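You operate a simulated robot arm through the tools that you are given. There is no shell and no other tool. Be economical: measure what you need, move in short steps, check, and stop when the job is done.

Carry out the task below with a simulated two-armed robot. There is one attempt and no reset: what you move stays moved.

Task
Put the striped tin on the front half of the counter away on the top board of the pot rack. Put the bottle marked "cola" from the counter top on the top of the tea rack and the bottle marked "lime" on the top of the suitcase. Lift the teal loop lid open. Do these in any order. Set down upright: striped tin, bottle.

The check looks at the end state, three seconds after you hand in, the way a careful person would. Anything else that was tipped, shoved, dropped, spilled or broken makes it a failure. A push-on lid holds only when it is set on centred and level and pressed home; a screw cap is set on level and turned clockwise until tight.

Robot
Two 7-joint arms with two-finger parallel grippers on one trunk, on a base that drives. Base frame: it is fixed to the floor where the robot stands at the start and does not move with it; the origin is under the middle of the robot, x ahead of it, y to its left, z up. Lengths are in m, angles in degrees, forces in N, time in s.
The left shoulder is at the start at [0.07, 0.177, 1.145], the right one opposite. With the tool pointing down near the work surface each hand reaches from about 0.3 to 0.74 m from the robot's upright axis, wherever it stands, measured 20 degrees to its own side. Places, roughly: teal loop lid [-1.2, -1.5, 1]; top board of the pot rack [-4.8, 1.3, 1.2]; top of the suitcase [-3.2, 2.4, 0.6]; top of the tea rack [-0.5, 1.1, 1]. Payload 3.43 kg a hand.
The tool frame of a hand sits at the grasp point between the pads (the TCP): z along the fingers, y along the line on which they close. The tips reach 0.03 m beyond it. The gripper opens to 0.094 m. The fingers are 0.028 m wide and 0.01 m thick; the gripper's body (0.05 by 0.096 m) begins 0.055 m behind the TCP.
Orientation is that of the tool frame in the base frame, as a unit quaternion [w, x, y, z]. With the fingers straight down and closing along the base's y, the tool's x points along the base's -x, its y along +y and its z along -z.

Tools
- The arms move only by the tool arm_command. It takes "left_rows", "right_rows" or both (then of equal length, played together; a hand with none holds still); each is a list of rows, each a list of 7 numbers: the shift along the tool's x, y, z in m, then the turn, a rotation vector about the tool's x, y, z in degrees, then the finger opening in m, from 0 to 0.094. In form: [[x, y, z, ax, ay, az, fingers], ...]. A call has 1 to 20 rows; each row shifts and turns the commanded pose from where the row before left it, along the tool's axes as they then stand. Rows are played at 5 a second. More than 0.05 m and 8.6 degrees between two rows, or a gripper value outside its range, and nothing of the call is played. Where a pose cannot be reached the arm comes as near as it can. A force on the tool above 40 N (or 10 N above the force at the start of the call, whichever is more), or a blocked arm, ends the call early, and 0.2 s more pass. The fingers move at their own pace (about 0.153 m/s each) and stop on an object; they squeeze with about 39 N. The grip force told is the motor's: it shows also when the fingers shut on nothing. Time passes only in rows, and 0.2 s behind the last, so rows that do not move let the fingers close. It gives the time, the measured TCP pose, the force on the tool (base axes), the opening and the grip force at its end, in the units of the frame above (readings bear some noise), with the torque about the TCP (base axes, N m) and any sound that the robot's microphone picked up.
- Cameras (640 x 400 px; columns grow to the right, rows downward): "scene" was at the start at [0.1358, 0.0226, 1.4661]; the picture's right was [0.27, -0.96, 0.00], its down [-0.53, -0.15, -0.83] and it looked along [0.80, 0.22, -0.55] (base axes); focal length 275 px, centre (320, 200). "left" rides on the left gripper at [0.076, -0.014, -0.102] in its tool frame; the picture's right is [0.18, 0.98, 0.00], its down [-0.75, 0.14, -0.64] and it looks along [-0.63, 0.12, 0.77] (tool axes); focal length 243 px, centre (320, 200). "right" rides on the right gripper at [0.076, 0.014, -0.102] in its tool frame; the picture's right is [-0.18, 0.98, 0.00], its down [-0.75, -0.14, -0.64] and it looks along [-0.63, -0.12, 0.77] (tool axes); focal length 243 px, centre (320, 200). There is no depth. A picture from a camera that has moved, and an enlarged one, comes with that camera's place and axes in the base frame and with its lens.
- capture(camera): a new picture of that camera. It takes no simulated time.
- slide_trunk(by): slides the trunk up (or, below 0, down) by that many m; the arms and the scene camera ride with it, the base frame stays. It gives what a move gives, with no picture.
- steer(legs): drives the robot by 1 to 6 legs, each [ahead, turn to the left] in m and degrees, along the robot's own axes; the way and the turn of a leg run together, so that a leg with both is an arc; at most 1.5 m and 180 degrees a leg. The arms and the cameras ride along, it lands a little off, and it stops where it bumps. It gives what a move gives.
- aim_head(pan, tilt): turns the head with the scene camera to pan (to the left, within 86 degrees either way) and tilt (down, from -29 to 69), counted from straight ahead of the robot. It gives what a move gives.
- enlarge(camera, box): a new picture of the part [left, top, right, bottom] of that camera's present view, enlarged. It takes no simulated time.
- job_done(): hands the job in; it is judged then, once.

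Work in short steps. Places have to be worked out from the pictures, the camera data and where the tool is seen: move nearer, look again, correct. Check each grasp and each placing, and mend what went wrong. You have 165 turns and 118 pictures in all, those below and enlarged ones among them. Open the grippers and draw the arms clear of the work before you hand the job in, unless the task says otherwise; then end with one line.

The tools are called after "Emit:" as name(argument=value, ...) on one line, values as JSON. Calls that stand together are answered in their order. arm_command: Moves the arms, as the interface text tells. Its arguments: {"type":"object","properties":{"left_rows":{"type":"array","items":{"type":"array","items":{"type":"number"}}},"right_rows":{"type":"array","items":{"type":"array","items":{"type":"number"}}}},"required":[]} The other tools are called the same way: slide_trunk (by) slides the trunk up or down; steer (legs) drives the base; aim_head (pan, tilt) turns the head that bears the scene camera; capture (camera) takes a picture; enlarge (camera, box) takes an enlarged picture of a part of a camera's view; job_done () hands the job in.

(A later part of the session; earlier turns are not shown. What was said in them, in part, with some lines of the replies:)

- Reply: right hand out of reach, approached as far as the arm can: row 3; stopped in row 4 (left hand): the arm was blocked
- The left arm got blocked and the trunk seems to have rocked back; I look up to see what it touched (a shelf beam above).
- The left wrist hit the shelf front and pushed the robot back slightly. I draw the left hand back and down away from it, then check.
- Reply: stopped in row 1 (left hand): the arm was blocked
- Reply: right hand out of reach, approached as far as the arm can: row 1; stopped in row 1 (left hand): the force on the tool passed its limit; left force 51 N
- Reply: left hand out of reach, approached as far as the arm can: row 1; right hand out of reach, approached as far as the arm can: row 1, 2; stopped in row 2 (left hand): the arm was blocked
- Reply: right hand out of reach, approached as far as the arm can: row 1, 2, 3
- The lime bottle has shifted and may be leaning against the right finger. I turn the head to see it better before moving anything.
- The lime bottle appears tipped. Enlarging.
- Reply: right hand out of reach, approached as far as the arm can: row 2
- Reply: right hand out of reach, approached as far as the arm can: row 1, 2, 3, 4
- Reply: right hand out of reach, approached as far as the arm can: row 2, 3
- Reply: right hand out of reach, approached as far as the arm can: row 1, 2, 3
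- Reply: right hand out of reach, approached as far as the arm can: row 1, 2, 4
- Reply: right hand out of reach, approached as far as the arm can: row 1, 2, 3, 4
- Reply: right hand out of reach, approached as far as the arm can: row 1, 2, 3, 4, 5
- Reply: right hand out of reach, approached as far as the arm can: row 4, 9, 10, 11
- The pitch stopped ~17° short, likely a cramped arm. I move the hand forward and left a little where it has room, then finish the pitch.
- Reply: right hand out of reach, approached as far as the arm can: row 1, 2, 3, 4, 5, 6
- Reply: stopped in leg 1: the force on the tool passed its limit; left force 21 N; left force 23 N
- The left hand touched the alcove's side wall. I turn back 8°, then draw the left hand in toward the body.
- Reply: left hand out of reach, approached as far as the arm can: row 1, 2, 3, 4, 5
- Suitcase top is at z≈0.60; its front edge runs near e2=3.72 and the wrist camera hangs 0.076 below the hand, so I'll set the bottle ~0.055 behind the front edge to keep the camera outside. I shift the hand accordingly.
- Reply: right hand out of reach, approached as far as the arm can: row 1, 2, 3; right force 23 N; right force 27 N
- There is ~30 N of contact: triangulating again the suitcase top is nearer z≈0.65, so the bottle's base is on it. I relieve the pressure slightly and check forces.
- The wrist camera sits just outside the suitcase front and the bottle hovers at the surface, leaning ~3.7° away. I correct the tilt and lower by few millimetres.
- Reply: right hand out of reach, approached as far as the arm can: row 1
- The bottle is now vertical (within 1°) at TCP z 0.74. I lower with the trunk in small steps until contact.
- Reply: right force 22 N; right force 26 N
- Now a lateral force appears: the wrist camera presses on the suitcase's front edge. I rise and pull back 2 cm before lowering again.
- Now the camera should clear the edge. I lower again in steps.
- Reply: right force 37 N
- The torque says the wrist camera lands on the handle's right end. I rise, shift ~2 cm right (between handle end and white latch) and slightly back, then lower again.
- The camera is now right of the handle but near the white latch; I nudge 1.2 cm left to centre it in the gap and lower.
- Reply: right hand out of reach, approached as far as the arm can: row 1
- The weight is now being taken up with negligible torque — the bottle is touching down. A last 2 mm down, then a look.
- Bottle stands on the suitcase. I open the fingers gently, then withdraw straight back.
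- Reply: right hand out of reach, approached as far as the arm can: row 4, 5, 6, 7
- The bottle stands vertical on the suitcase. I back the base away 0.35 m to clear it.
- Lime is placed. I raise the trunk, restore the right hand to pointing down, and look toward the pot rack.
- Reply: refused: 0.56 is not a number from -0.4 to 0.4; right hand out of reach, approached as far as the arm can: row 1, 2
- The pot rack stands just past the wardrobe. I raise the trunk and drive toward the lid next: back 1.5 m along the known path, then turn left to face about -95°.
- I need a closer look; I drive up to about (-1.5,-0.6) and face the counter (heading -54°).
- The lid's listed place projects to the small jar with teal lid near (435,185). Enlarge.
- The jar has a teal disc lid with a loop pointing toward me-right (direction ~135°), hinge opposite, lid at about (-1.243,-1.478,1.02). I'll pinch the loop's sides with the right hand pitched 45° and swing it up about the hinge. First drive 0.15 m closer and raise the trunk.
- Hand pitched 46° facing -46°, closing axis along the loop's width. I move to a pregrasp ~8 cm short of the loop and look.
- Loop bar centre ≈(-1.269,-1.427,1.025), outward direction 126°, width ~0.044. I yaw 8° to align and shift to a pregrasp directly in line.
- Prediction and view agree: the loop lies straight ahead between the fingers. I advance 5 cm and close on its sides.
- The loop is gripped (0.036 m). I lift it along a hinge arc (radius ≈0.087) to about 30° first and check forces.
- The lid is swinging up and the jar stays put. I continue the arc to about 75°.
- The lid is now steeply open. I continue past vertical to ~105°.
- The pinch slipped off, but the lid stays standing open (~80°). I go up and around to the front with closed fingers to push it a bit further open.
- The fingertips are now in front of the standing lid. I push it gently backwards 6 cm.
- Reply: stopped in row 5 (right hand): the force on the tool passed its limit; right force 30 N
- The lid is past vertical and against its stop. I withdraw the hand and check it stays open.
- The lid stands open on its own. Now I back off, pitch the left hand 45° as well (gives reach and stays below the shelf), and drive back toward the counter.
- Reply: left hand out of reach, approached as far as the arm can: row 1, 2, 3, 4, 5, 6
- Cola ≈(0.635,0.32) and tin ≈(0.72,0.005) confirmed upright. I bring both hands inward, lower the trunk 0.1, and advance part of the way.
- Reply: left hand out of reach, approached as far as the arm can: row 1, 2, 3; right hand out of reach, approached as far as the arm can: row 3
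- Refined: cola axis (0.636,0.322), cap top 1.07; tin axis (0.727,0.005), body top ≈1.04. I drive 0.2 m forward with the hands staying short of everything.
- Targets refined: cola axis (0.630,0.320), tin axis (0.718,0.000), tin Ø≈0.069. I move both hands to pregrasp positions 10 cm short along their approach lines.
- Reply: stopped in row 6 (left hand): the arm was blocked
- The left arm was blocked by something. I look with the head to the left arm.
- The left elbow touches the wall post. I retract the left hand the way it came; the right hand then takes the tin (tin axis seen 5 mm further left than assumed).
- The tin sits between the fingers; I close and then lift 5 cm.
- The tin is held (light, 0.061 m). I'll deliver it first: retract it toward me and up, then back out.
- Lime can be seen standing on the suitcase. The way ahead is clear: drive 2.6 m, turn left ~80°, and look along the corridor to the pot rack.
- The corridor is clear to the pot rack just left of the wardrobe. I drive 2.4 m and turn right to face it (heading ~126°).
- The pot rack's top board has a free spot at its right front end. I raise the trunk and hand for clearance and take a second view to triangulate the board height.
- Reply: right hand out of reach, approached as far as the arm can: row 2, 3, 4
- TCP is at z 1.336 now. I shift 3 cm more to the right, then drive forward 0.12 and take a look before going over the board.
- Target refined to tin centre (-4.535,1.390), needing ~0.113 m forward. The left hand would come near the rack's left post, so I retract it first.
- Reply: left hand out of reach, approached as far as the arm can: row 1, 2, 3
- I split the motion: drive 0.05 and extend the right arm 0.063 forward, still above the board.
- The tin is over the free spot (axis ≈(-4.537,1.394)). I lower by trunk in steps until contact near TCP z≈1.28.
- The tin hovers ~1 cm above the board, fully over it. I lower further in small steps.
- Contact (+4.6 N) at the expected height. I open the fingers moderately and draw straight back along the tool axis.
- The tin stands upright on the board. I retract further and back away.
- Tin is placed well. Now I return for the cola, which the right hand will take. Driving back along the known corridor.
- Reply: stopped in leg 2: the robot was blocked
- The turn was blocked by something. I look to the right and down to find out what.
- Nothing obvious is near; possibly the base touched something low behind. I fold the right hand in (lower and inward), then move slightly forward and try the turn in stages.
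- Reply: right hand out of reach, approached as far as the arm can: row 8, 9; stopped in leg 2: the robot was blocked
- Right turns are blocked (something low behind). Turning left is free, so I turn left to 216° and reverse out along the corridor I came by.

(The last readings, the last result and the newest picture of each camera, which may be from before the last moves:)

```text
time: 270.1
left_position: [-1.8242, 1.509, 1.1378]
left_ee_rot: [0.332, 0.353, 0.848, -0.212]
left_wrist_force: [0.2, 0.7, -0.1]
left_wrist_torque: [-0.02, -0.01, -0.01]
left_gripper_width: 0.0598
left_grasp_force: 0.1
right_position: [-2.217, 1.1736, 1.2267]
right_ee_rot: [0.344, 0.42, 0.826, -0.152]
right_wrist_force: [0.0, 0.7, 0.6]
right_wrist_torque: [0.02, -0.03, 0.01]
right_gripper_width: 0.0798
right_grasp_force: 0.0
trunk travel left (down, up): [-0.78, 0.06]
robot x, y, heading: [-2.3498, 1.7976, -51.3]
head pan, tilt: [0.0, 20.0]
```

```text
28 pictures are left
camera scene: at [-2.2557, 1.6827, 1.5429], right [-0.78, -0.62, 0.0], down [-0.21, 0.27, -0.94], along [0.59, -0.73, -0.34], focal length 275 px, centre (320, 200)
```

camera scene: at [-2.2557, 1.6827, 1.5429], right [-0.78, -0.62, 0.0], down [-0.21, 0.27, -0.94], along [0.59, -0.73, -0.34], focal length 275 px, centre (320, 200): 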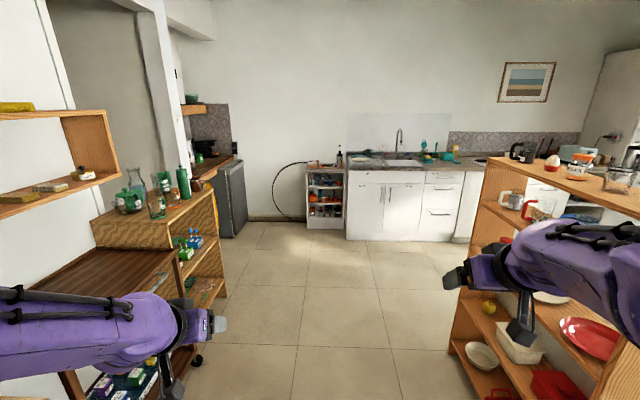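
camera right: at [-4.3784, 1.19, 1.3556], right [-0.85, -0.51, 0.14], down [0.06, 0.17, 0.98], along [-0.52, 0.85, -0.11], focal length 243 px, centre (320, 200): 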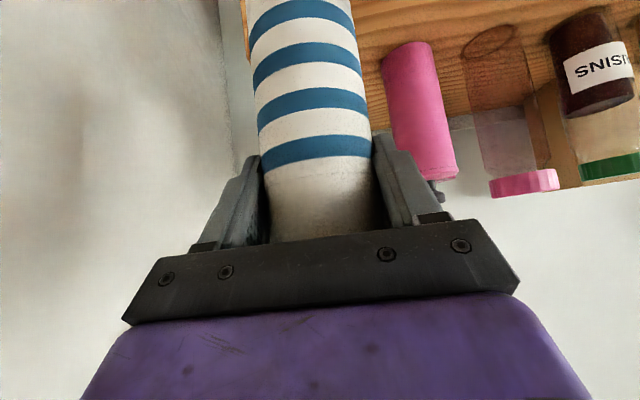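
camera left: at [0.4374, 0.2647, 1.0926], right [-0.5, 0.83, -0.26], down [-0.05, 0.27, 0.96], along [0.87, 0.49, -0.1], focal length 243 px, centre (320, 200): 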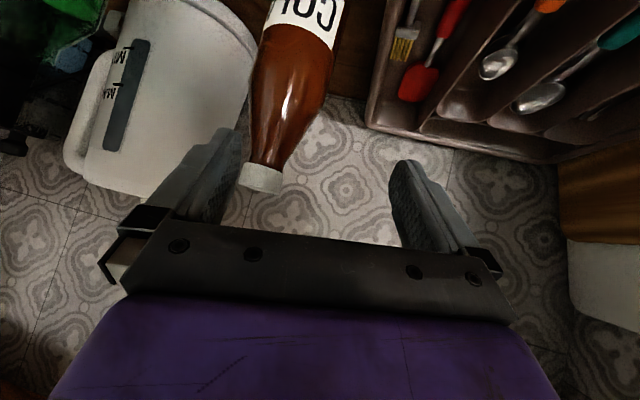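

Clear path ahead. I drive 2.5 m toward the counter and turn to face it (~25°).

Emit:
steer(legs=[[1.4, 0], [1.1, 0], [0, 76]])

Emit:
slide_trunk(by=-0.055)

Emit:
aim_head(pan=50, tilt=20)

Emit:
capture(camera="scene")

```text
time: 285.6
left_position: [-0.3431, 0.3328, 1.1379]
left_ee_rot: [0.391, -0.261, 0.882, 0.045]
left_wrist_force: [-0.1, 0.2, -0.2]
left_wrist_torque: [0.01, -0.02, -0.04]
left_gripper_width: 0.06
left_grasp_force: 0.1
right_position: [-0.0961, -0.1209, 1.2271]
right_ee_rot: [0.362, -0.194, 0.907, 0.099]
right_wrist_force: [0.2, 0.3, -0.2]
right_wrist_torque: [-0.04, 0.02, 0.0]
right_gripper_width: 0.08
right_grasp_force: 0.1
trunk travel left (down, up): [-0.78, 0.06]
robot x, y, heading: [-0.7304, -0.1185, 26.5]
head pan, tilt: [0.0, 20.0]
```

```text
time: 286.6
left_position: [-0.3437, 0.3324, 1.0831]
left_ee_rot: [0.391, -0.26, 0.881, 0.044]
left_wrist_force: [0.1, -0.1, 0.1]
left_wrist_torque: [0.01, 0.01, 0.02]
left_gripper_width: 0.0597
left_grasp_force: 0.1
right_position: [-0.0953, -0.1208, 1.1722]
right_ee_rot: [0.362, -0.194, 0.906, 0.099]
right_wrist_force: [-0.5, -0.3, 0.7]
right_wrist_torque: [-0.03, 0.0, 0.0]
right_gripper_width: 0.08
right_grasp_force: 0.2
trunk travel left (down, up): [-0.725, 0.115]
robot x, y, heading: [-0.7309, -0.1213, 26.7]
head pan, tilt: [0.0, 20.0]
```

```text
time: 287.8
left_position: [-0.3435, 0.3337, 1.0819]
left_ee_rot: [0.392, -0.261, 0.881, 0.045]
left_wrist_force: [-0.4, -0.1, -0.5]
left_wrist_torque: [-0.05, 0.0, -0.02]
left_gripper_width: 0.0597
left_grasp_force: 0.0
right_position: [-0.0955, -0.1201, 1.1729]
right_ee_rot: [0.362, -0.193, 0.907, 0.098]
right_wrist_force: [-0.4, -0.4, 0.7]
right_wrist_torque: [0.02, -0.05, 0.02]
right_gripper_width: 0.0801
right_grasp_force: 0.1
trunk travel left (down, up): [-0.725, 0.115]
robot x, y, heading: [-0.7304, -0.1161, 26.8]
head pan, tilt: [50.0, 20.0]
```

```text
27 pictures are left
camera scene: at [-0.6656, -0.0065, 1.4879], right [0.97, -0.23, 0.0], down [-0.08, -0.33, -0.94], along [0.22, 0.91, -0.34], focal length 275 px, centre (320, 200)
```

scene: 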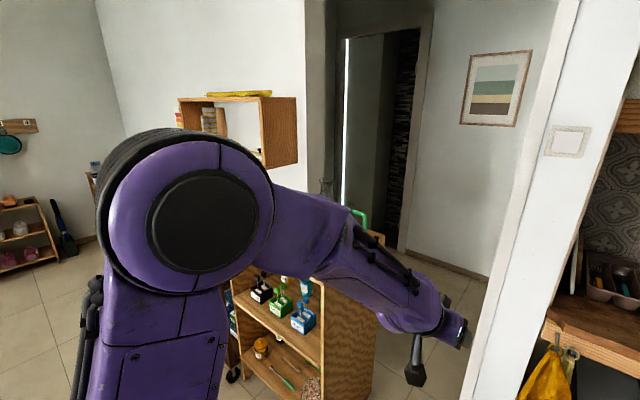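

Left arm hides the tea rack, I'll look later. Now I position for the cola: heading 0, ahead 0.55, then heading 30 and 0.16 more.

Emit:
steer(legs=[[0, -27], [0.55, 0], [0, 30], [0.16, 0]])

Emit:
aim_head(pan=0, tilt=38)

Emit:
capture(camera="scene")

```text
time: 289.8
left_position: [-0.1827, 0.1148, 1.0826]
left_ee_rot: [0.393, -0.053, 0.917, -0.044]
left_wrist_force: [0.2, 0.0, 0.8]
left_wrist_torque: [-0.01, -0.01, -0.05]
left_gripper_width: 0.0599
left_grasp_force: 0.0
right_position: [-0.1624, -0.4039, 1.1713]
right_ee_rot: [0.376, 0.019, 0.927, 0.015]
right_wrist_force: [-0.1, -0.3, -0.7]
right_wrist_torque: [-0.03, 0.01, 0.02]
right_gripper_width: 0.0799
right_grasp_force: 0.1
trunk travel left (down, up): [-0.725, 0.115]
robot x, y, heading: [-0.7331, -0.1184, 0.3]
head pan, tilt: [50.0, 20.0]
stopped in leg 2: the robot was blocked; the commanded pose is now the measured one
```

```text
time: 291.0
left_position: [-0.1823, 0.1151, 1.0827]
left_ee_rot: [0.391, -0.052, 0.918, -0.045]
left_wrist_force: [-0.8, -0.3, 0.3]
left_wrist_torque: [0.0, 0.0, -0.03]
left_gripper_width: 0.0599
left_grasp_force: 0.1
right_position: [-0.1627, -0.4024, 1.1716]
right_ee_rot: [0.375, 0.018, 0.927, 0.016]
right_wrist_force: [0.3, 0.2, 0.0]
right_wrist_torque: [0.02, 0.02, 0.01]
right_gripper_width: 0.0799
right_grasp_force: 0.0
trunk travel left (down, up): [-0.725, 0.115]
robot x, y, heading: [-0.7321, -0.1177, 0.4]
head pan, tilt: [0.0, 38.0]
```

```text
26 pictures are left
camera scene: at [-0.5943, -0.119, 1.4595], right [0.0, -1.0, 0.0], down [-0.62, 0.0, -0.79], along [0.79, 0.0, -0.62], focal length 275 px, centre (320, 200)
```

scene: 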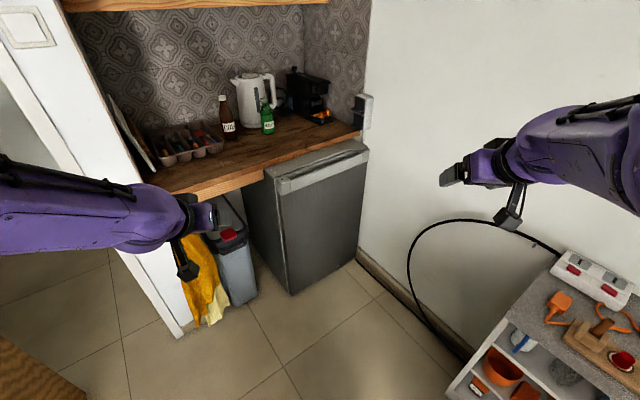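

Blocked again while driving straight. I look down directly in front of the base.

Emit:
aim_head(pan=0, tilt=69)

Emit:
capture(camera="scene")

Emit:
aim_head(pan=-86, tilt=60)

Emit:
capture(camera="scene")

```text
time: 291.9
left_position: [-0.1819, 0.1151, 1.0818]
left_ee_rot: [0.392, -0.052, 0.918, -0.045]
left_wrist_force: [-0.4, -0.3, 0.0]
left_wrist_torque: [0.0, -0.01, 0.04]
left_gripper_width: 0.0602
left_grasp_force: 0.1
right_position: [-0.1616, -0.4035, 1.1707]
right_ee_rot: [0.376, 0.018, 0.926, 0.015]
right_wrist_force: [-0.6, 0.5, -0.5]
right_wrist_torque: [-0.01, 0.0, 0.01]
right_gripper_width: 0.0799
right_grasp_force: 0.0
trunk travel left (down, up): [-0.725, 0.115]
robot x, y, heading: [-0.7302, -0.1187, 0.1]
head pan, tilt: [0.0, 68.8]
```

```text
25 pictures are left
camera scene: at [-0.6246, -0.1193, 1.4204], right [0.0, -1.0, 0.0], down [-0.93, 0.0, -0.36], along [0.36, 0.0, -0.93], focal length 275 px, centre (320, 200)
```

scene: 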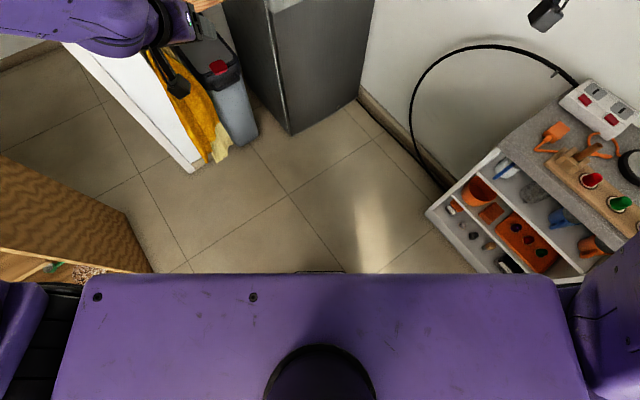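

```text
time: 293.5
left_position: [-0.1831, 0.1136, 1.0826]
left_ee_rot: [0.391, -0.052, 0.918, -0.045]
left_wrist_force: [0.0, 0.5, -0.7]
left_wrist_torque: [0.05, 0.03, 0.01]
left_gripper_width: 0.0599
left_grasp_force: 0.1
right_position: [-0.1615, -0.4033, 1.1705]
right_ee_rot: [0.376, 0.018, 0.927, 0.015]
right_wrist_force: [0.4, -0.3, 0.8]
right_wrist_torque: [-0.02, 0.0, 0.03]
right_gripper_width: 0.08
right_grasp_force: 0.1
trunk travel left (down, up): [-0.725, 0.115]
robot x, y, heading: [-0.7307, -0.1225, 0.1]
head pan, tilt: [-85.9, 60.0]
```

```text
24 pictures are left
camera scene: at [-0.6756, -0.1859, 1.4298], right [-1.0, -0.07, 0.0], down [-0.07, 0.86, -0.5], along [0.04, -0.5, -0.87], focal length 275 px, centre (320, 200)
```

scene: 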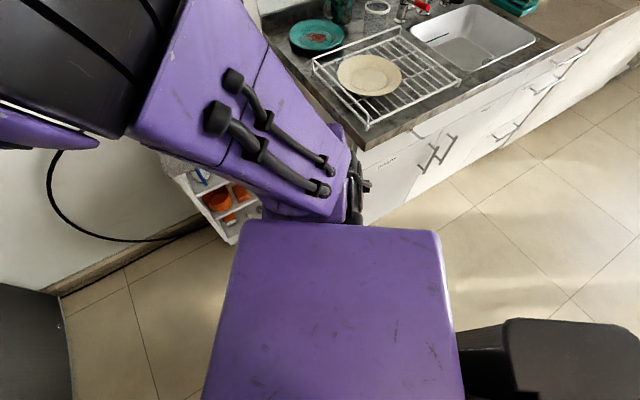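

Nothing blocks in front. I retry with a shorter drive.

Emit:
steer(legs=[[0.2, 0]])

```text
time: 295.1
left_position: [0.0139, 0.1133, 1.0822]
left_ee_rot: [0.392, -0.052, 0.918, -0.045]
left_wrist_force: [0.7, 0.2, 0.1]
left_wrist_torque: [0.0, 0.05, 0.0]
left_gripper_width: 0.0598
left_grasp_force: 0.0
right_position: [0.0327, -0.4042, 1.172]
right_ee_rot: [0.376, 0.02, 0.926, 0.014]
right_wrist_force: [-0.1, 0.0, 0.4]
right_wrist_torque: [0.04, -0.03, -0.03]
right_gripper_width: 0.0803
right_grasp_force: 0.0
trunk travel left (down, up): [-0.725, 0.115]
robot x, y, heading: [-0.5354, -0.1151, 0.2]
head pan, tilt: [-85.9, 60.0]
```

It moves fine. I continue: 0.35 ahead, turn 30° left, then 0.16 ahead.

Emit:
steer(legs=[[0.35, 0], [0, 30], [0.16, 0]])

Emit:
aim_head(pan=0, tilt=38)

Emit:
capture(camera="scene")

```text
time: 297.9
left_position: [0.3603, 0.1336, 1.0826]
left_ee_rot: [0.393, -0.091, 0.914, -0.049]
left_wrist_force: [0.8, -0.7, -0.2]
left_wrist_torque: [-0.02, 0.01, 0.01]
left_gripper_width: 0.06
left_grasp_force: 0.1
right_position: [0.3979, -0.3841, 1.1719]
right_ee_rot: [0.374, 0.004, 0.927, 0.022]
right_wrist_force: [0.7, 0.7, 0.7]
right_wrist_torque: [-0.01, -0.04, 0.0]
right_gripper_width: 0.0801
right_grasp_force: 0.1
trunk travel left (down, up): [-0.725, 0.115]
robot x, y, heading: [-0.1807, -0.1156, 1.9]
head pan, tilt: [-85.9, 60.0]
stopped in leg 2: the robot was blocked; the commanded pose is now the measured one
```

```text
time: 299.4
left_position: [0.3601, 0.1334, 1.0815]
left_ee_rot: [0.393, -0.092, 0.914, -0.049]
left_wrist_force: [-0.2, -0.7, -0.4]
left_wrist_torque: [0.02, -0.02, -0.03]
left_gripper_width: 0.0601
left_grasp_force: 0.0
right_position: [0.3973, -0.384, 1.1715]
right_ee_rot: [0.375, 0.003, 0.927, 0.022]
right_wrist_force: [0.8, -0.4, -0.7]
right_wrist_torque: [-0.02, 0.01, 0.0]
right_gripper_width: 0.0799
right_grasp_force: 0.2
trunk travel left (down, up): [-0.725, 0.115]
robot x, y, heading: [-0.18, -0.1184, 2.4]
head pan, tilt: [0.0, 38.0]
```

```text
23 pictures are left
camera scene: at [-0.0439, -0.1144, 1.4595], right [0.03, -1.0, 0.0], down [-0.62, -0.02, -0.79], along [0.79, 0.03, -0.62], focal length 275 px, centre (320, 200)
```

scene: 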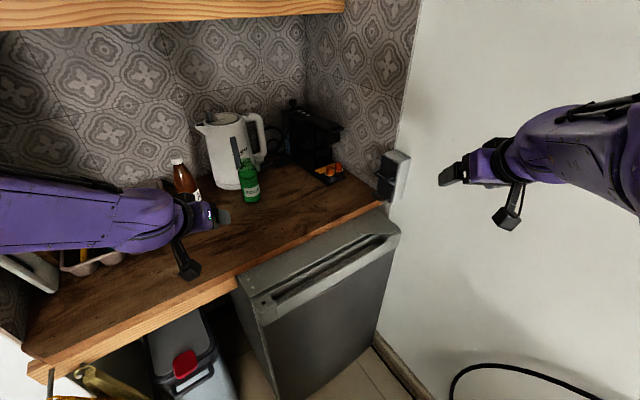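

The right elbow likely touches the wall when turning left here. I back up 0.15 first, then turn in a separate command.

Emit:
steer(legs=[[-0.15, 0]])

Emit:
steer(legs=[[0, 26]])

Emit:
steer(legs=[[0.26, 0]])

Emit:
capture(camera="scene")

```text
time: 300.8
left_position: [0.2122, 0.1258, 1.0817]
left_ee_rot: [0.393, -0.089, 0.914, -0.05]
left_wrist_force: [-0.4, -0.1, -0.5]
left_wrist_torque: [-0.01, 0.01, -0.01]
left_gripper_width: 0.06
left_grasp_force: 0.1
right_position: [0.2473, -0.3902, 1.1704]
right_ee_rot: [0.374, 0.006, 0.927, 0.021]
right_wrist_force: [0.6, -0.5, -0.4]
right_wrist_torque: [-0.02, 0.01, -0.02]
right_gripper_width: 0.0801
right_grasp_force: 0.0
trunk travel left (down, up): [-0.725, 0.115]
robot x, y, heading: [-0.3315, -0.1225, 1.4]
head pan, tilt: [0.0, 38.0]
```

```text
time: 301.8
left_position: [0.1873, 0.1702, 1.0837]
left_ee_rot: [0.395, -0.13, 0.909, -0.032]
left_wrist_force: [0.7, -0.3, 0.9]
left_wrist_torque: [0.02, -0.02, -0.02]
left_gripper_width: 0.06
left_grasp_force: 0.1
right_position: [0.2656, -0.3419, 1.1702]
right_ee_rot: [0.373, -0.031, 0.926, 0.037]
right_wrist_force: [0.6, -0.5, 0.2]
right_wrist_torque: [0.0, 0.0, 0.01]
right_gripper_width: 0.0798
right_grasp_force: 0.1
trunk travel left (down, up): [-0.725, 0.115]
robot x, y, heading: [-0.3268, -0.1251, 6.5]
head pan, tilt: [0.0, 38.0]
stopped in leg 1: the robot was blocked; the commanded pose is now the measured one
```

```text
time: 303.6
left_position: [0.4414, 0.2011, 1.0841]
left_ee_rot: [0.394, -0.129, 0.909, -0.033]
left_wrist_force: [0.4, -1.0, -0.2]
left_wrist_torque: [-0.02, 0.0, 0.03]
left_gripper_width: 0.0598
left_grasp_force: 0.0
right_position: [0.5195, -0.3112, 1.1723]
right_ee_rot: [0.374, -0.033, 0.926, 0.038]
right_wrist_force: [-0.3, 0.2, 0.5]
right_wrist_torque: [0.02, 0.0, -0.02]
right_gripper_width: 0.0801
right_grasp_force: 0.0
trunk travel left (down, up): [-0.725, 0.115]
robot x, y, heading: [-0.078, -0.0933, 6.2]
head pan, tilt: [0.0, 38.0]
```

```text
22 pictures are left
camera scene: at [0.0579, -0.0798, 1.4596], right [0.11, -0.99, 0.0], down [-0.61, -0.07, -0.79], along [0.78, 0.09, -0.62], focal length 275 px, centre (320, 200)
```

scene: 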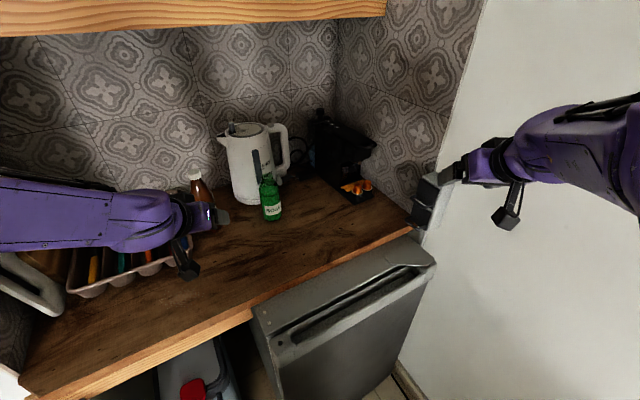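

The robot now sits at heading 6° where the left arm can reach the cola. I level the left hand's roll, open it, move it left and forward to a pregrasp 10 cm short of the cola.

Emit:
arm_command(left_rows=[[0, 0, 0, 0, 0, 6.45, 0.094], [0, 0, 0, 0, 0, 6.45, 0.094], [0, 0.036, 0, 0, 0, 0, 0.094], [0, 0.036, 0, 0, 0, 0, 0.094], [0, 0.036, 0, 0, 0, 0, 0.094], [-0.0155, 0, 0.0245, 0, 0, 0, 0.094], [-0.0155, 0, 0.0245, 0, 0, 0, 0.094], [-0.0155, 0, 0.0245, 0, 0, 0, 0.094], [-0.0155, 0, 0.0245, 0, 0, 0, 0.094], [0, 0, 0, 0, 0, 0, 0.094]])

Emit:
capture(camera="left")

```text
time: 305.9
left_position: [0.5484, 0.3155, 1.06]
left_ee_rot: [0.395, -0.027, 0.918, 0.012]
left_wrist_force: [1.0, 1.2, 0.1]
left_wrist_torque: [0.01, 0.02, -0.01]
left_gripper_width: 0.0939
left_grasp_force: 0.0
right_position: [0.5201, -0.3115, 1.1729]
right_ee_rot: [0.374, -0.032, 0.926, 0.038]
right_wrist_force: [0.5, -0.7, 0.4]
right_wrist_torque: [0.01, 0.0, -0.01]
right_gripper_width: 0.0801
right_grasp_force: 0.0
trunk travel left (down, up): [-0.725, 0.115]
robot x, y, heading: [-0.0746, -0.0972, 6.6]
head pan, tilt: [0.0, 38.0]
```

```text
21 pictures are left
camera left: at [0.421, 0.2943, 1.0749], right [-0.18, 0.97, -0.13], down [0.04, 0.14, 0.99], along [0.98, 0.17, -0.07], focal length 243 px, centre (320, 200)
```

left: 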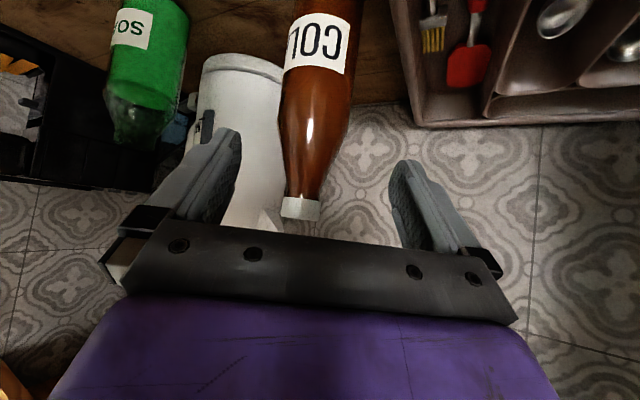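

The cola is centred between the fingers. I advance 10 cm and close.

Emit:
arm_command(left_rows=[[0, -0.003, 0.025, 0, 0, 0, 0.094], [0, 0, 0.025, 0, 0, 0, 0.094], [0, 0, 0.025, 0, 0, 0, 0.094], [0, 0, 0.025, 0, 0, 0, 0.094], [0, 0, 0, 0, 0, 0, 0.094], [0, 0, 0, 0, 0, 0, 0.06], [0, 0, 0, 0, 0, 0, 0.03], [0, 0, 0, 0, 0, 0, 0.03], [0, 0, 0, 0, 0, 0, 0.03]])

Emit:
capture(camera="left")

```text
time: 307.9
left_position: [0.6217, 0.3152, 0.9909]
left_ee_rot: [0.396, -0.025, 0.918, 0.011]
left_wrist_force: [-0.6, -0.6, -0.2]
left_wrist_torque: [0.04, 0.0, 0.0]
left_gripper_width: 0.0637
left_grasp_force: 38.9
right_position: [0.5208, -0.3125, 1.1721]
right_ee_rot: [0.374, -0.033, 0.926, 0.038]
right_wrist_force: [0.1, 0.5, 0.5]
right_wrist_torque: [-0.02, -0.03, 0.02]
right_gripper_width: 0.0803
right_grasp_force: 0.1
trunk travel left (down, up): [-0.725, 0.115]
robot x, y, heading: [-0.0766, -0.0945, 6.3]
head pan, tilt: [0.0, 38.0]
```

```text
20 pictures are left
camera left: at [0.4936, 0.2942, 1.0058], right [-0.18, 0.97, -0.13], down [0.04, 0.14, 0.99], along [0.98, 0.17, -0.07], focal length 243 px, centre (320, 200)
```

left: 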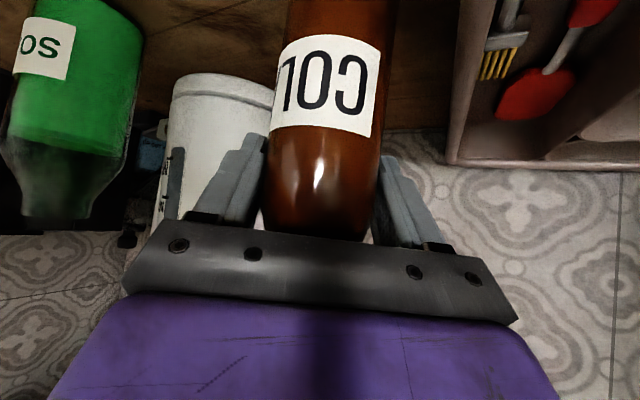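

Gripped (0.064). I lift 7 cm and pull back 20 cm.

Emit:
arm_command(left_rows=[[-0.017, 0, -0.016, 0, 0, 0, 0.03], [-0.017, 0, -0.016, 0, 0, 0, 0.03], [-0.017, 0, -0.016, 0, 0, 0, 0.03], [0.0274, 0, -0.029, 0, 0, 0, 0.03], [0.0274, 0, -0.029, 0, 0, 0, 0.03], [0.0274, 0, -0.029, 0, 0, 0, 0.03], [0.0274, 0, -0.029, 0, 0, 0, 0.03], [0, 0, 0, 0, 0, 0, 0.03]])

Emit:
steer(legs=[[-0.5, 0]])

Emit:
capture(camera="scene")

```text
time: 309.6
left_position: [0.4629, 0.3045, 1.0619]
left_ee_rot: [0.395, -0.026, 0.918, 0.011]
left_wrist_force: [1.3, 0.2, -5.2]
left_wrist_torque: [0.01, 0.01, -0.02]
left_gripper_width: 0.0637
left_grasp_force: 39.0
right_position: [0.5223, -0.3123, 1.1708]
right_ee_rot: [0.373, -0.032, 0.927, 0.037]
right_wrist_force: [-0.3, -0.3, -0.7]
right_wrist_torque: [-0.03, -0.01, 0.0]
right_gripper_width: 0.0799
right_grasp_force: 0.0
trunk travel left (down, up): [-0.725, 0.115]
robot x, y, heading: [-0.0763, -0.091, 6.4]
head pan, tilt: [0.0, 38.0]
```

```text
time: 312.6
left_position: [-0.0322, 0.2494, 1.06]
left_ee_rot: [0.395, -0.025, 0.918, 0.01]
left_wrist_force: [-0.8, -0.6, -4.6]
left_wrist_torque: [0.01, 0.02, 0.0]
left_gripper_width: 0.0636
left_grasp_force: 38.4
right_position: [0.0268, -0.3677, 1.1709]
right_ee_rot: [0.374, -0.032, 0.926, 0.037]
right_wrist_force: [0.2, 0.3, -0.5]
right_wrist_torque: [-0.03, -0.01, 0.04]
right_gripper_width: 0.08
right_grasp_force: 0.0
trunk travel left (down, up): [-0.725, 0.115]
robot x, y, heading: [-0.5719, -0.1498, 6.3]
head pan, tilt: [0.0, 38.0]
```

```text
19 pictures are left
camera scene: at [-0.4349, -0.1349, 1.4593], right [0.11, -0.99, 0.0], down [-0.61, -0.07, -0.79], along [0.78, 0.09, -0.62], focal length 275 px, centre (320, 200)
```

scene: 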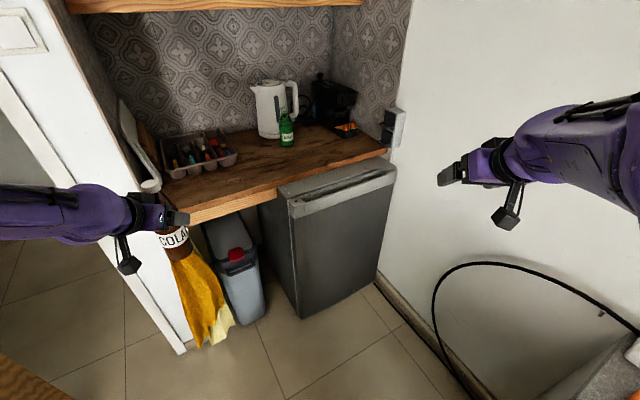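

Cola is held. I raise the trunk, turn left toward the tea rack and look for free space on its top.

Emit:
slide_trunk(by=0.11)

Emit:
steer(legs=[[0, 70]])

Emit:
aim_head(pan=5, tilt=25)

Emit:
capture(camera="scene")

```text
time: 314.0
left_position: [-0.032, 0.249, 1.1708]
left_ee_rot: [0.396, -0.026, 0.918, 0.011]
left_wrist_force: [0.7, -0.1, -4.7]
left_wrist_torque: [-0.01, 0.01, 0.03]
left_gripper_width: 0.0634
left_grasp_force: 39.3
right_position: [0.0264, -0.3687, 1.2811]
right_ee_rot: [0.373, -0.033, 0.927, 0.038]
right_wrist_force: [0.6, 1.0, 0.1]
right_wrist_torque: [-0.01, 0.01, 0.01]
right_gripper_width: 0.08
right_grasp_force: 0.1
trunk travel left (down, up): [-0.835, 0.005]
robot x, y, heading: [-0.5706, -0.1505, 6.4]
head pan, tilt: [0.0, 38.0]
```

```text
time: 317.4
left_position: [-0.749, 0.4984, 1.1718]
left_ee_rot: [0.321, -0.54, 0.743, 0.233]
left_wrist_force: [-0.1, 0.0, -5.0]
left_wrist_torque: [0.0, -0.02, -0.02]
left_gripper_width: 0.0637
left_grasp_force: 39.2
right_position: [-0.1522, 0.3297, 1.281]
right_ee_rot: [0.286, -0.551, 0.746, 0.242]
right_wrist_force: [0.0, -0.2, 0.1]
right_wrist_torque: [-0.02, -0.01, 0.0]
right_gripper_width: 0.0801
right_grasp_force: 0.0
trunk travel left (down, up): [-0.835, 0.005]
robot x, y, heading: [-0.5701, -0.1523, 75.0]
head pan, tilt: [0.0, 38.0]
```

```text
time: 318.1
left_position: [-0.7507, 0.4975, 1.173]
left_ee_rot: [0.319, -0.541, 0.743, 0.232]
left_wrist_force: [0.3, 0.6, -5.0]
left_wrist_torque: [-0.02, 0.03, 0.0]
left_gripper_width: 0.064
left_grasp_force: 39.3
right_position: [-0.153, 0.3294, 1.2814]
right_ee_rot: [0.286, -0.551, 0.746, 0.242]
right_wrist_force: [0.3, 0.2, -0.4]
right_wrist_torque: [-0.01, -0.01, -0.02]
right_gripper_width: 0.08
right_grasp_force: 0.1
trunk travel left (down, up): [-0.835, 0.005]
robot x, y, heading: [-0.5745, -0.1478, 75.2]
head pan, tilt: [5.0, 25.0]
```

```text
18 pictures are left
camera scene: at [-0.544, -0.0105, 1.5897], right [0.99, -0.17, 0.0], down [-0.07, -0.42, -0.91], along [0.15, 0.89, -0.42], focal length 275 px, centre (320, 200)
```

scene: 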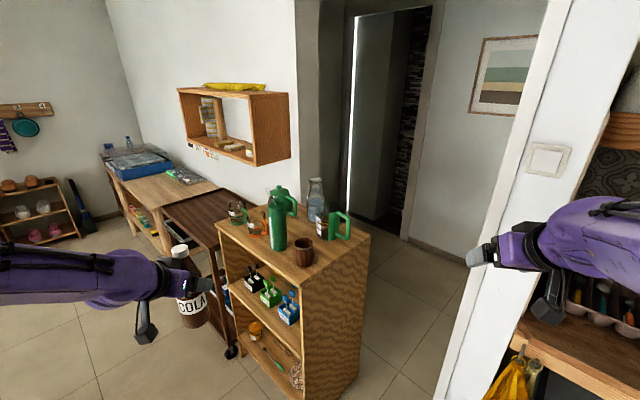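

Enlarge the tea rack top to pick a free spot.

Emit:
enlarge(camera="scene", box=[205, 165, 385, 290])

```text
3.20 times, centred on (295, 228) of scene
camera zoom: at [-0.544, -0.0105, 1.5897], right [0.99, -0.17, 0.0], down [-0.07, -0.42, -0.91], along [0.15, 0.89, -0.42], focal length 879 px, centre (400, 112)
```

zoom: 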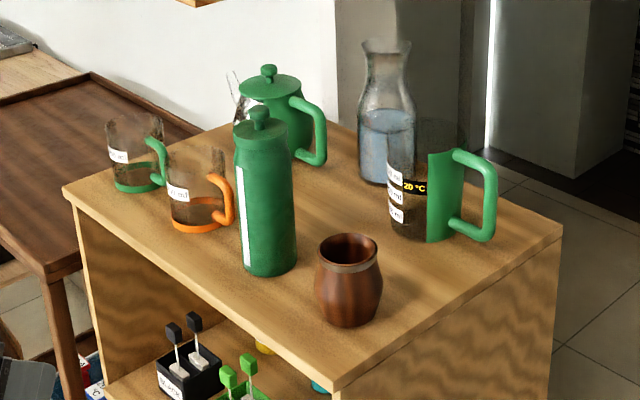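

Free spot chosen on the near edge between the brown cup and the green-handled glass: about (-0.362,0.858), rack top z≈0.945. I shift the left hand inward, then drive 0.2 closer and re-measure.

Emit:
arm_command(left_rows=[[0, -0.04, 0, 0, 0, 0, 0.03], [0, -0.04, 0, 0, 0, 0, 0.03], [0, -0.04, 0, 0, 0, 0, 0.03], [0, -0.04, 0, 0, 0, 0, 0.03], [0, -0.04, 0, 0, 0, 0, 0.03], [0, -0.04, 0, 0, 0, 0, 0.03], [0, 0, 0, 0, 0, 0, 0.03]])

Emit:
steer(legs=[[0.2, 0]])

Emit:
aim_head(pan=0, tilt=35)

Emit:
capture(camera="scene")

```text
time: 319.8
left_position: [-0.5219, 0.4268, 1.1735]
left_ee_rot: [0.324, -0.546, 0.738, 0.227]
left_wrist_force: [0.3, 0.6, -5.0]
left_wrist_torque: [0.03, 0.01, -0.02]
left_gripper_width: 0.0637
left_grasp_force: 38.6
right_position: [-0.153, 0.3298, 1.282]
right_ee_rot: [0.287, -0.551, 0.746, 0.241]
right_wrist_force: [-0.5, 0.9, -0.8]
right_wrist_torque: [0.01, -0.06, -0.03]
right_gripper_width: 0.0798
right_grasp_force: 0.1
trunk travel left (down, up): [-0.835, 0.005]
robot x, y, heading: [-0.5671, -0.1465, 75.1]
head pan, tilt: [5.0, 25.0]
```

```text
time: 321.3
left_position: [-0.4731, 0.6141, 1.1773]
left_ee_rot: [0.326, -0.545, 0.737, 0.229]
left_wrist_force: [1.1, -0.3, -3.9]
left_wrist_torque: [0.0, 0.02, -0.03]
left_gripper_width: 0.0636
left_grasp_force: 38.8
right_position: [-0.106, 0.5209, 1.2829]
right_ee_rot: [0.287, -0.553, 0.743, 0.244]
right_wrist_force: [-0.6, -0.5, 0.1]
right_wrist_torque: [0.03, -0.03, -0.03]
right_gripper_width: 0.0798
right_grasp_force: 0.0
trunk travel left (down, up): [-0.835, 0.005]
robot x, y, heading: [-0.5194, 0.043, 75.4]
head pan, tilt: [5.0, 25.0]
```

```text
time: 322.1
left_position: [-0.4729, 0.6167, 1.1747]
left_ee_rot: [0.325, -0.547, 0.737, 0.228]
left_wrist_force: [-1.9, 0.1, -5.0]
left_wrist_torque: [0.0, -0.02, -0.01]
left_gripper_width: 0.0637
left_grasp_force: 39.0
right_position: [-0.1055, 0.5242, 1.2812]
right_ee_rot: [0.286, -0.553, 0.744, 0.242]
right_wrist_force: [0.4, 0.8, -0.2]
right_wrist_torque: [0.0, -0.03, -0.01]
right_gripper_width: 0.08
right_grasp_force: 0.0
trunk travel left (down, up): [-0.835, 0.005]
robot x, y, heading: [-0.5229, 0.0416, 75.5]
head pan, tilt: [0.0, 35.0]
```

```text
16 pictures are left
camera scene: at [-0.4871, 0.1764, 1.574], right [0.97, -0.25, 0.0], down [-0.14, -0.56, -0.82], along [0.2, 0.79, -0.57], focal length 275 px, centre (320, 200)
```

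scene: 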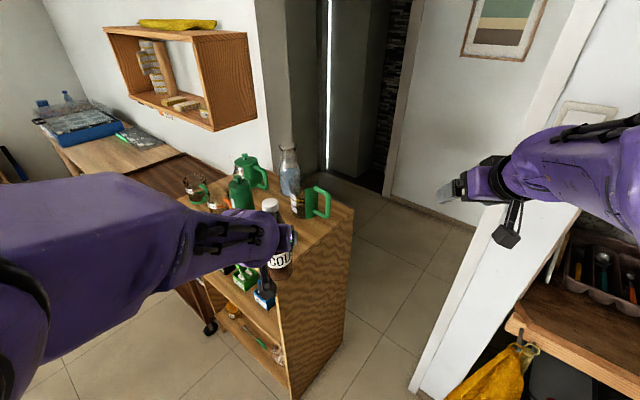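

I need the rack height more precisely; I take an enlarged view now, then lower the trunk 0.1 (hand is still outside the rack) for a vertical baseline.

Emit:
enlarge(camera="scene", box=[240, 150, 400, 250])

Emit:
slide_trunk(by=-0.09)

Emit:
enlarge(camera="scene", box=[240, 130, 400, 230])

```text
4.00 times, centred on (320, 200) of scene
camera zoom: at [-0.4871, 0.1764, 1.574], right [0.97, -0.25, 0.0], down [-0.14, -0.56, -0.82], along [0.2, 0.79, -0.57], focal length 1099 px, centre (320, 200)
```

zoom: 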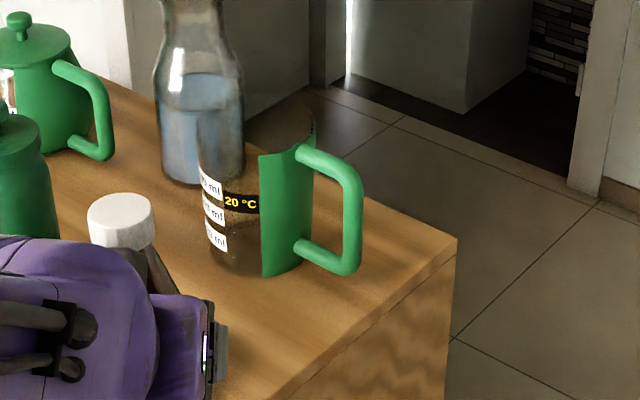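

```text
time: 323.3
left_position: [-0.4718, 0.6158, 1.0858]
left_ee_rot: [0.325, -0.547, 0.738, 0.227]
left_wrist_force: [-0.3, -0.2, -4.2]
left_wrist_torque: [-0.05, -0.01, 0.0]
left_gripper_width: 0.064
left_grasp_force: 39.5
right_position: [-0.1057, 0.524, 1.1915]
right_ee_rot: [0.286, -0.553, 0.744, 0.242]
right_wrist_force: [-0.1, -1.2, -0.8]
right_wrist_torque: [0.01, -0.05, 0.02]
right_gripper_width: 0.0801
right_grasp_force: 0.0
trunk travel left (down, up): [-0.745, 0.095]
robot x, y, heading: [-0.5215, 0.041, 75.5]
head pan, tilt: [0.0, 35.0]
```

```text
4.00 times, centred on (320, 180) of scene
camera zoom: at [-0.4873, 0.176, 1.484], right [0.97, -0.25, 0.0], down [-0.14, -0.56, -0.82], along [0.2, 0.79, -0.57], focal length 1099 px, centre (320, 280)
```

zoom: 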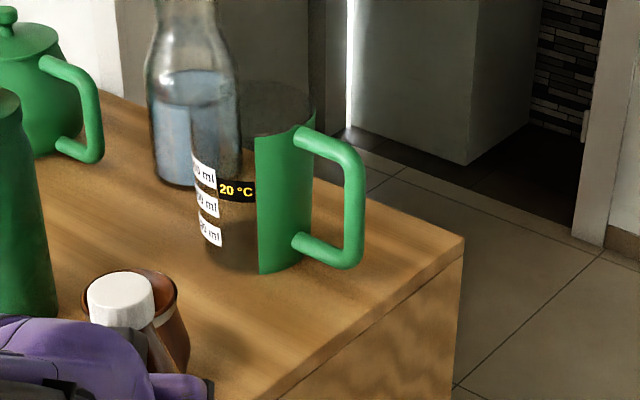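

Rack top z=0.951 (well-conditioned now). Target for the cola axis: (-0.36,0.862). I raise the trunk 0.09, drive 0.12 closer (tucking the right hand inward), and then read the pose.

Emit:
slide_trunk(by=0.09)

Emit:
arm_command(right_rows=[[0, 0.03, 0, 0, 0, 0, 0.08], [0, 0.03, 0, 0, 0, 0, 0.08], [0, 0, 0, 0, 0, 0, 0.08]])

Emit:
steer(legs=[[0.12, 0]])

```text
time: 324.6
left_position: [-0.4729, 0.6159, 1.1767]
left_ee_rot: [0.326, -0.547, 0.737, 0.228]
left_wrist_force: [0.3, 0.0, -5.0]
left_wrist_torque: [-0.03, 0.0, -0.03]
left_gripper_width: 0.0636
left_grasp_force: 38.8
right_position: [-0.105, 0.524, 1.2817]
right_ee_rot: [0.287, -0.552, 0.744, 0.243]
right_wrist_force: [-0.5, 0.2, -0.4]
right_wrist_torque: [-0.01, 0.0, -0.04]
right_gripper_width: 0.0799
right_grasp_force: 0.1
trunk travel left (down, up): [-0.835, 0.005]
robot x, y, heading: [-0.5233, 0.0413, 75.7]
head pan, tilt: [0.0, 35.0]
```

```text
time: 325.4
left_position: [-0.472, 0.6156, 1.1749]
left_ee_rot: [0.326, -0.547, 0.737, 0.228]
left_wrist_force: [0.2, 0.0, -4.6]
left_wrist_torque: [0.05, 0.01, 0.02]
left_gripper_width: 0.0638
left_grasp_force: 39.0
right_position: [-0.1477, 0.55, 1.2793]
right_ee_rot: [0.28, -0.547, 0.749, 0.249]
right_wrist_force: [-0.4, -0.2, -0.8]
right_wrist_torque: [0.01, -0.01, 0.0]
right_gripper_width: 0.0798
right_grasp_force: 0.0
right hand out of reach, approached as far as the arm can: row 1, 2
trunk travel left (down, up): [-0.835, 0.005]
robot x, y, heading: [-0.5214, 0.0443, 75.4]
head pan, tilt: [0.0, 35.0]
```

```text
time: 326.6
left_position: [-0.4443, 0.7278, 1.1765]
left_ee_rot: [0.326, -0.547, 0.737, 0.228]
left_wrist_force: [-0.2, 0.4, -4.9]
left_wrist_torque: [-0.03, 0.03, 0.06]
left_gripper_width: 0.0638
left_grasp_force: 38.5
right_position: [-0.1209, 0.6617, 1.2815]
right_ee_rot: [0.282, -0.548, 0.746, 0.251]
right_wrist_force: [-0.3, 0.3, -0.8]
right_wrist_torque: [0.03, 0.03, -0.01]
right_gripper_width: 0.0798
right_grasp_force: 0.0
trunk travel left (down, up): [-0.835, 0.005]
robot x, y, heading: [-0.4934, 0.154, 75.5]
head pan, tilt: [0.0, 35.0]
```

Left TCP is at (-0.444,0.728); I move 4 cm right then 14.5 cm forward over the free spot, and check in a picture.

Emit:
arm_command(left_rows=[[0, -0.02, 0, 0, 0, 0, 0.03], [0, -0.02, 0, 0, 0, 0, 0.03], [-0.025, 0, 0.0265, 0, 0, 0, 0.03], [-0.025, 0, 0.0265, 0, 0, 0, 0.03], [-0.025, 0, 0.0265, 0, 0, 0, 0.03], [-0.025, 0, 0.0265, 0, 0, 0, 0.03], [0, 0, 0, 0, 0, 0, 0.03]])

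Emit:
capture(camera="scene")

Emit:
capture(camera="left")

```text
time: 328.2
left_position: [-0.3629, 0.8578, 1.1754]
left_ee_rot: [0.324, -0.547, 0.737, 0.229]
left_wrist_force: [0.6, -0.1, -4.4]
left_wrist_torque: [-0.01, 0.04, 0.0]
left_gripper_width: 0.0638
left_grasp_force: 39.1
right_position: [-0.1198, 0.6643, 1.2801]
right_ee_rot: [0.279, -0.548, 0.747, 0.253]
right_wrist_force: [0.2, -0.2, 0.3]
right_wrist_torque: [0.01, -0.04, -0.01]
right_gripper_width: 0.08
right_grasp_force: 0.0
trunk travel left (down, up): [-0.835, 0.005]
robot x, y, heading: [-0.4932, 0.1591, 75.9]
head pan, tilt: [0.0, 35.0]
```

```text
13 pictures are left
camera scene: at [-0.4579, 0.2893, 1.574], right [0.97, -0.25, 0.0], down [-0.14, -0.56, -0.82], along [0.2, 0.79, -0.57], focal length 275 px, centre (320, 200)
```

scene: 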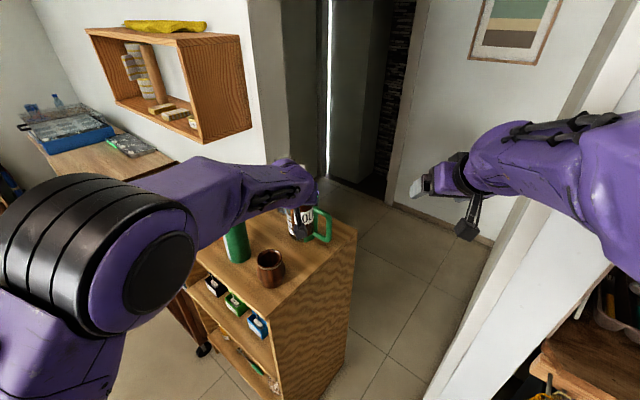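

```text
12 pictures are left
camera left: at [-0.3888, 0.7336, 1.1895], right [-0.97, 0.17, -0.15], down [-0.14, 0.1, 0.99], along [0.18, 0.98, -0.07], focal length 243 px, centre (320, 200)
```

left: 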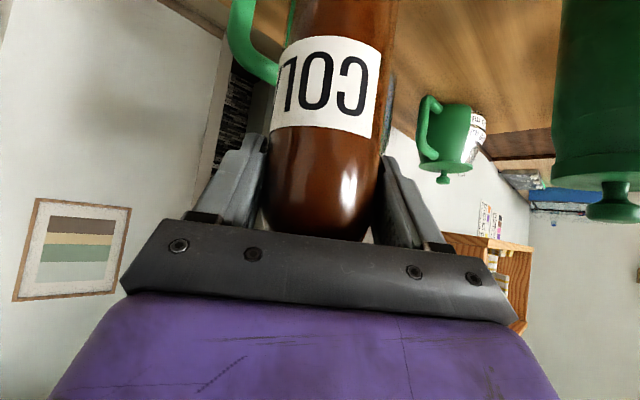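

The spot below is free (cup left, glass behind). I lower by the trunk 0.1, then in small steps to contact near TCP z≈1.062.

Emit:
slide_trunk(by=-0.1)

Emit:
enlarge(camera="scene", box=[220, 140, 400, 252])

```text
time: 329.5
left_position: [-0.3623, 0.8585, 1.0763]
left_ee_rot: [0.326, -0.548, 0.736, 0.228]
left_wrist_force: [0.1, -0.5, -4.7]
left_wrist_torque: [-0.01, -0.02, 0.0]
left_gripper_width: 0.0638
left_grasp_force: 38.9
right_position: [-0.1204, 0.6653, 1.1806]
right_ee_rot: [0.279, -0.548, 0.748, 0.252]
right_wrist_force: [0.4, 0.6, -0.8]
right_wrist_torque: [-0.03, 0.03, -0.02]
right_gripper_width: 0.0798
right_grasp_force: 0.1
trunk travel left (down, up): [-0.735, 0.105]
robot x, y, heading: [-0.4922, 0.1533, 75.8]
head pan, tilt: [0.0, 35.0]
```

```text
3.56 times, centred on (310, 196) of scene
camera zoom: at [-0.4582, 0.2894, 1.4741], right [0.97, -0.25, 0.0], down [-0.14, -0.56, -0.82], along [0.2, 0.79, -0.57], focal length 977 px, centre (356, 214)
```

zoom: 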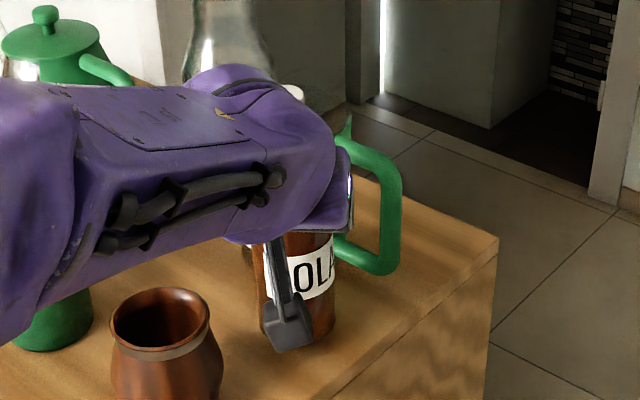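

Cola's base is just above the wood with clearance around. Lowering the last bit.

Emit:
slide_trunk(by=-0.01)

Emit:
slide_trunk(by=-0.005)

```text
time: 330.1
left_position: [-0.3626, 0.8579, 1.0657]
left_ee_rot: [0.326, -0.547, 0.737, 0.228]
left_wrist_force: [-1.1, 0.8, -4.4]
left_wrist_torque: [-0.01, 0.04, 0.05]
left_gripper_width: 0.0639
left_grasp_force: 39.0
right_position: [-0.1197, 0.665, 1.1696]
right_ee_rot: [0.279, -0.548, 0.748, 0.252]
right_wrist_force: [0.1, 0.5, 0.2]
right_wrist_torque: [-0.01, -0.02, 0.01]
right_gripper_width: 0.0801
right_grasp_force: 0.0
trunk travel left (down, up): [-0.725, 0.115]
robot x, y, heading: [-0.4951, 0.1547, 75.3]
head pan, tilt: [0.0, 35.0]
```

```text
time: 330.6
left_position: [-0.3609, 0.8575, 1.0628]
left_ee_rot: [0.326, -0.547, 0.737, 0.227]
left_wrist_force: [0.4, 0.7, -3.3]
left_wrist_torque: [0.11, -0.01, -0.01]
left_gripper_width: 0.0635
left_grasp_force: 38.7
right_position: [-0.1204, 0.6651, 1.1657]
right_ee_rot: [0.278, -0.548, 0.748, 0.252]
right_wrist_force: [-0.5, 0.1, -0.1]
right_wrist_torque: [0.02, -0.03, -0.01]
right_gripper_width: 0.0804
right_grasp_force: 0.0
trunk travel left (down, up): [-0.72, 0.12]
robot x, y, heading: [-0.4952, 0.1551, 75.7]
head pan, tilt: [0.0, 35.0]
```

Contact is just beginning (−3.3 N, near the predicted height). One more 3 mm.

Emit:
slide_trunk(by=-0.003)

```text
time: 331.2
left_position: [-0.3617, 0.8567, 1.0612]
left_ee_rot: [0.327, -0.547, 0.736, 0.229]
left_wrist_force: [2.0, 3.2, 12.1]
left_wrist_torque: [0.62, 0.14, -0.07]
left_gripper_width: 0.0637
left_grasp_force: 39.1
right_position: [-0.1211, 0.6623, 1.1626]
right_ee_rot: [0.281, -0.546, 0.748, 0.252]
right_wrist_force: [-0.2, 0.7, 0.3]
right_wrist_torque: [0.02, 0.01, -0.01]
right_gripper_width: 0.08
right_grasp_force: 0.0
trunk travel left (down, up): [-0.717, 0.123]
robot x, y, heading: [-0.4923, 0.1578, 75.8]
head pan, tilt: [0.0, 35.0]
```

The bottle is firmly on the rack. I open moderately and retract along the tool axis.

Emit:
arm_command(left_rows=[[0, 0, 0, 0, 0, 0, 0.068], [0, 0, 0, 0, 0, 0, 0.078], [0, 0, 0, 0, 0, 0, 0.08], [0, 0, -0.02, 0, 0, 0, 0.08], [0, 0, -0.03, 0, 0, 0, 0.08], [0, 0, -0.03, 0, 0, 0, 0.08], [0, 0, -0.03, 0, 0, 0, 0.08], [0, 0, 0, 0, 0, 0, 0.08]])

Emit:
enlarge(camera="scene", box=[220, 140, 400, 252])

```text
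time: 333.0
left_position: [-0.3887, 0.7793, 1.1336]
left_ee_rot: [0.326, -0.546, 0.737, 0.227]
left_wrist_force: [0.8, -0.4, 0.0]
left_wrist_torque: [0.03, -0.01, 0.0]
left_gripper_width: 0.0799
left_grasp_force: 0.0
right_position: [-0.1201, 0.6659, 1.1624]
right_ee_rot: [0.279, -0.548, 0.748, 0.252]
right_wrist_force: [0.5, -0.5, 0.7]
right_wrist_torque: [-0.04, -0.03, 0.01]
right_gripper_width: 0.0801
right_grasp_force: 0.0
trunk travel left (down, up): [-0.717, 0.123]
robot x, y, heading: [-0.4914, 0.1555, 75.7]
head pan, tilt: [0.0, 35.0]
```

```text
3.56 times, centred on (310, 196) of scene
camera zoom: at [-0.4585, 0.2899, 1.456], right [0.97, -0.25, 0.0], down [-0.14, -0.56, -0.82], along [0.2, 0.79, -0.57], focal length 977 px, centre (356, 214)
```

zoom: 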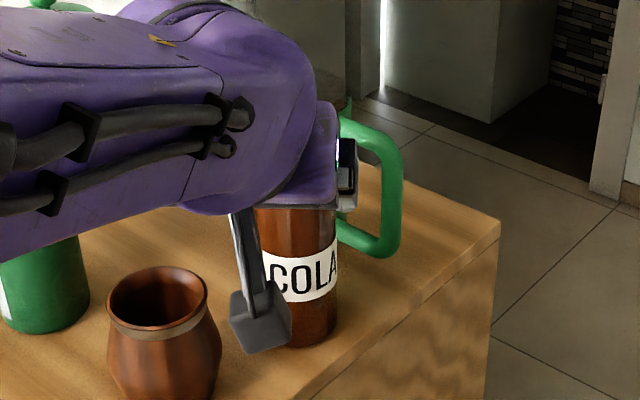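

The cola stands. I retract a bit more and back the robot away.

Emit:
arm_command(left_rows=[[0, 0, -0.03, 0, 0, 0, 0.08], [0, 0, -0.03, 0, 0, 0, 0.08], [0, 0, 0, 0, 0, 0, 0.08]])

Emit:
steer(legs=[[-0.35, 0]])

Emit:
capture(camera="scene")

```text
time: 333.8
left_position: [-0.4034, 0.7395, 1.1741]
left_ee_rot: [0.324, -0.548, 0.737, 0.227]
left_wrist_force: [0.5, 0.3, 0.4]
left_wrist_torque: [0.03, -0.04, 0.02]
left_gripper_width: 0.0798
left_grasp_force: 0.0
right_position: [-0.1201, 0.6667, 1.1636]
right_ee_rot: [0.279, -0.548, 0.747, 0.252]
right_wrist_force: [-0.1, 0.4, -0.4]
right_wrist_torque: [0.02, -0.03, 0.02]
right_gripper_width: 0.0801
right_grasp_force: 0.0
trunk travel left (down, up): [-0.717, 0.123]
robot x, y, heading: [-0.4957, 0.1587, 75.3]
head pan, tilt: [0.0, 35.0]
```

```text
time: 336.1
left_position: [-0.4942, 0.3916, 1.1741]
left_ee_rot: [0.326, -0.548, 0.736, 0.228]
left_wrist_force: [0.9, 0.3, 0.6]
left_wrist_torque: [-0.02, 0.0, 0.0]
left_gripper_width: 0.08
left_grasp_force: 0.1
right_position: [-0.2105, 0.3193, 1.1631]
right_ee_rot: [0.279, -0.549, 0.746, 0.253]
right_wrist_force: [-0.2, -0.2, 0.3]
right_wrist_torque: [0.0, 0.0, 0.01]
right_gripper_width: 0.08
right_grasp_force: 0.0
trunk travel left (down, up): [-0.717, 0.123]
robot x, y, heading: [-0.5799, -0.1912, 75.8]
head pan, tilt: [0.0, 35.0]
```

```text
9 pictures are left
camera scene: at [-0.547, -0.0575, 1.456], right [0.97, -0.25, 0.0], down [-0.14, -0.56, -0.82], along [0.2, 0.79, -0.57], focal length 275 px, centre (320, 200)
```

scene: 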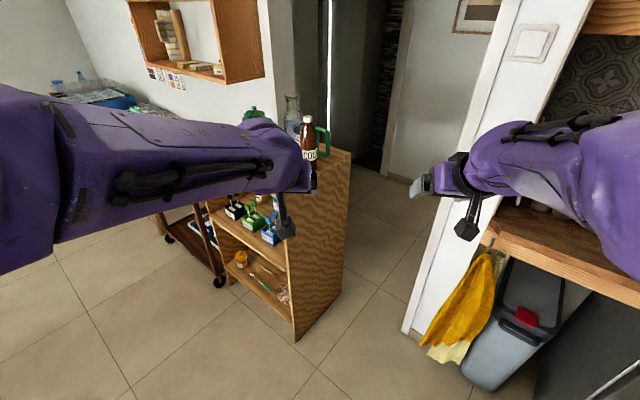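

All four placements are complete: cola stands on the tea rack, and both grippers are empty, open and clear of it. Lime, tin and lid all held when last seen, so I hand in.

Emit:
job_done()

```text
The job is handed in.
```

I handed the job in with the striped tin on the pot rack's top board, the cola bottle on the tea rack, the lime bottle on the suitcase (all three upright) and the teal loop lid open. Early on I knocked the lime bottle over while freeing an arm; I stood it up again before placing it. The base was also blocked a few times by things I couldn't see, once near the pot rack, so I can't rule out having nudged something there. I did not look at the lid again after leaving it.
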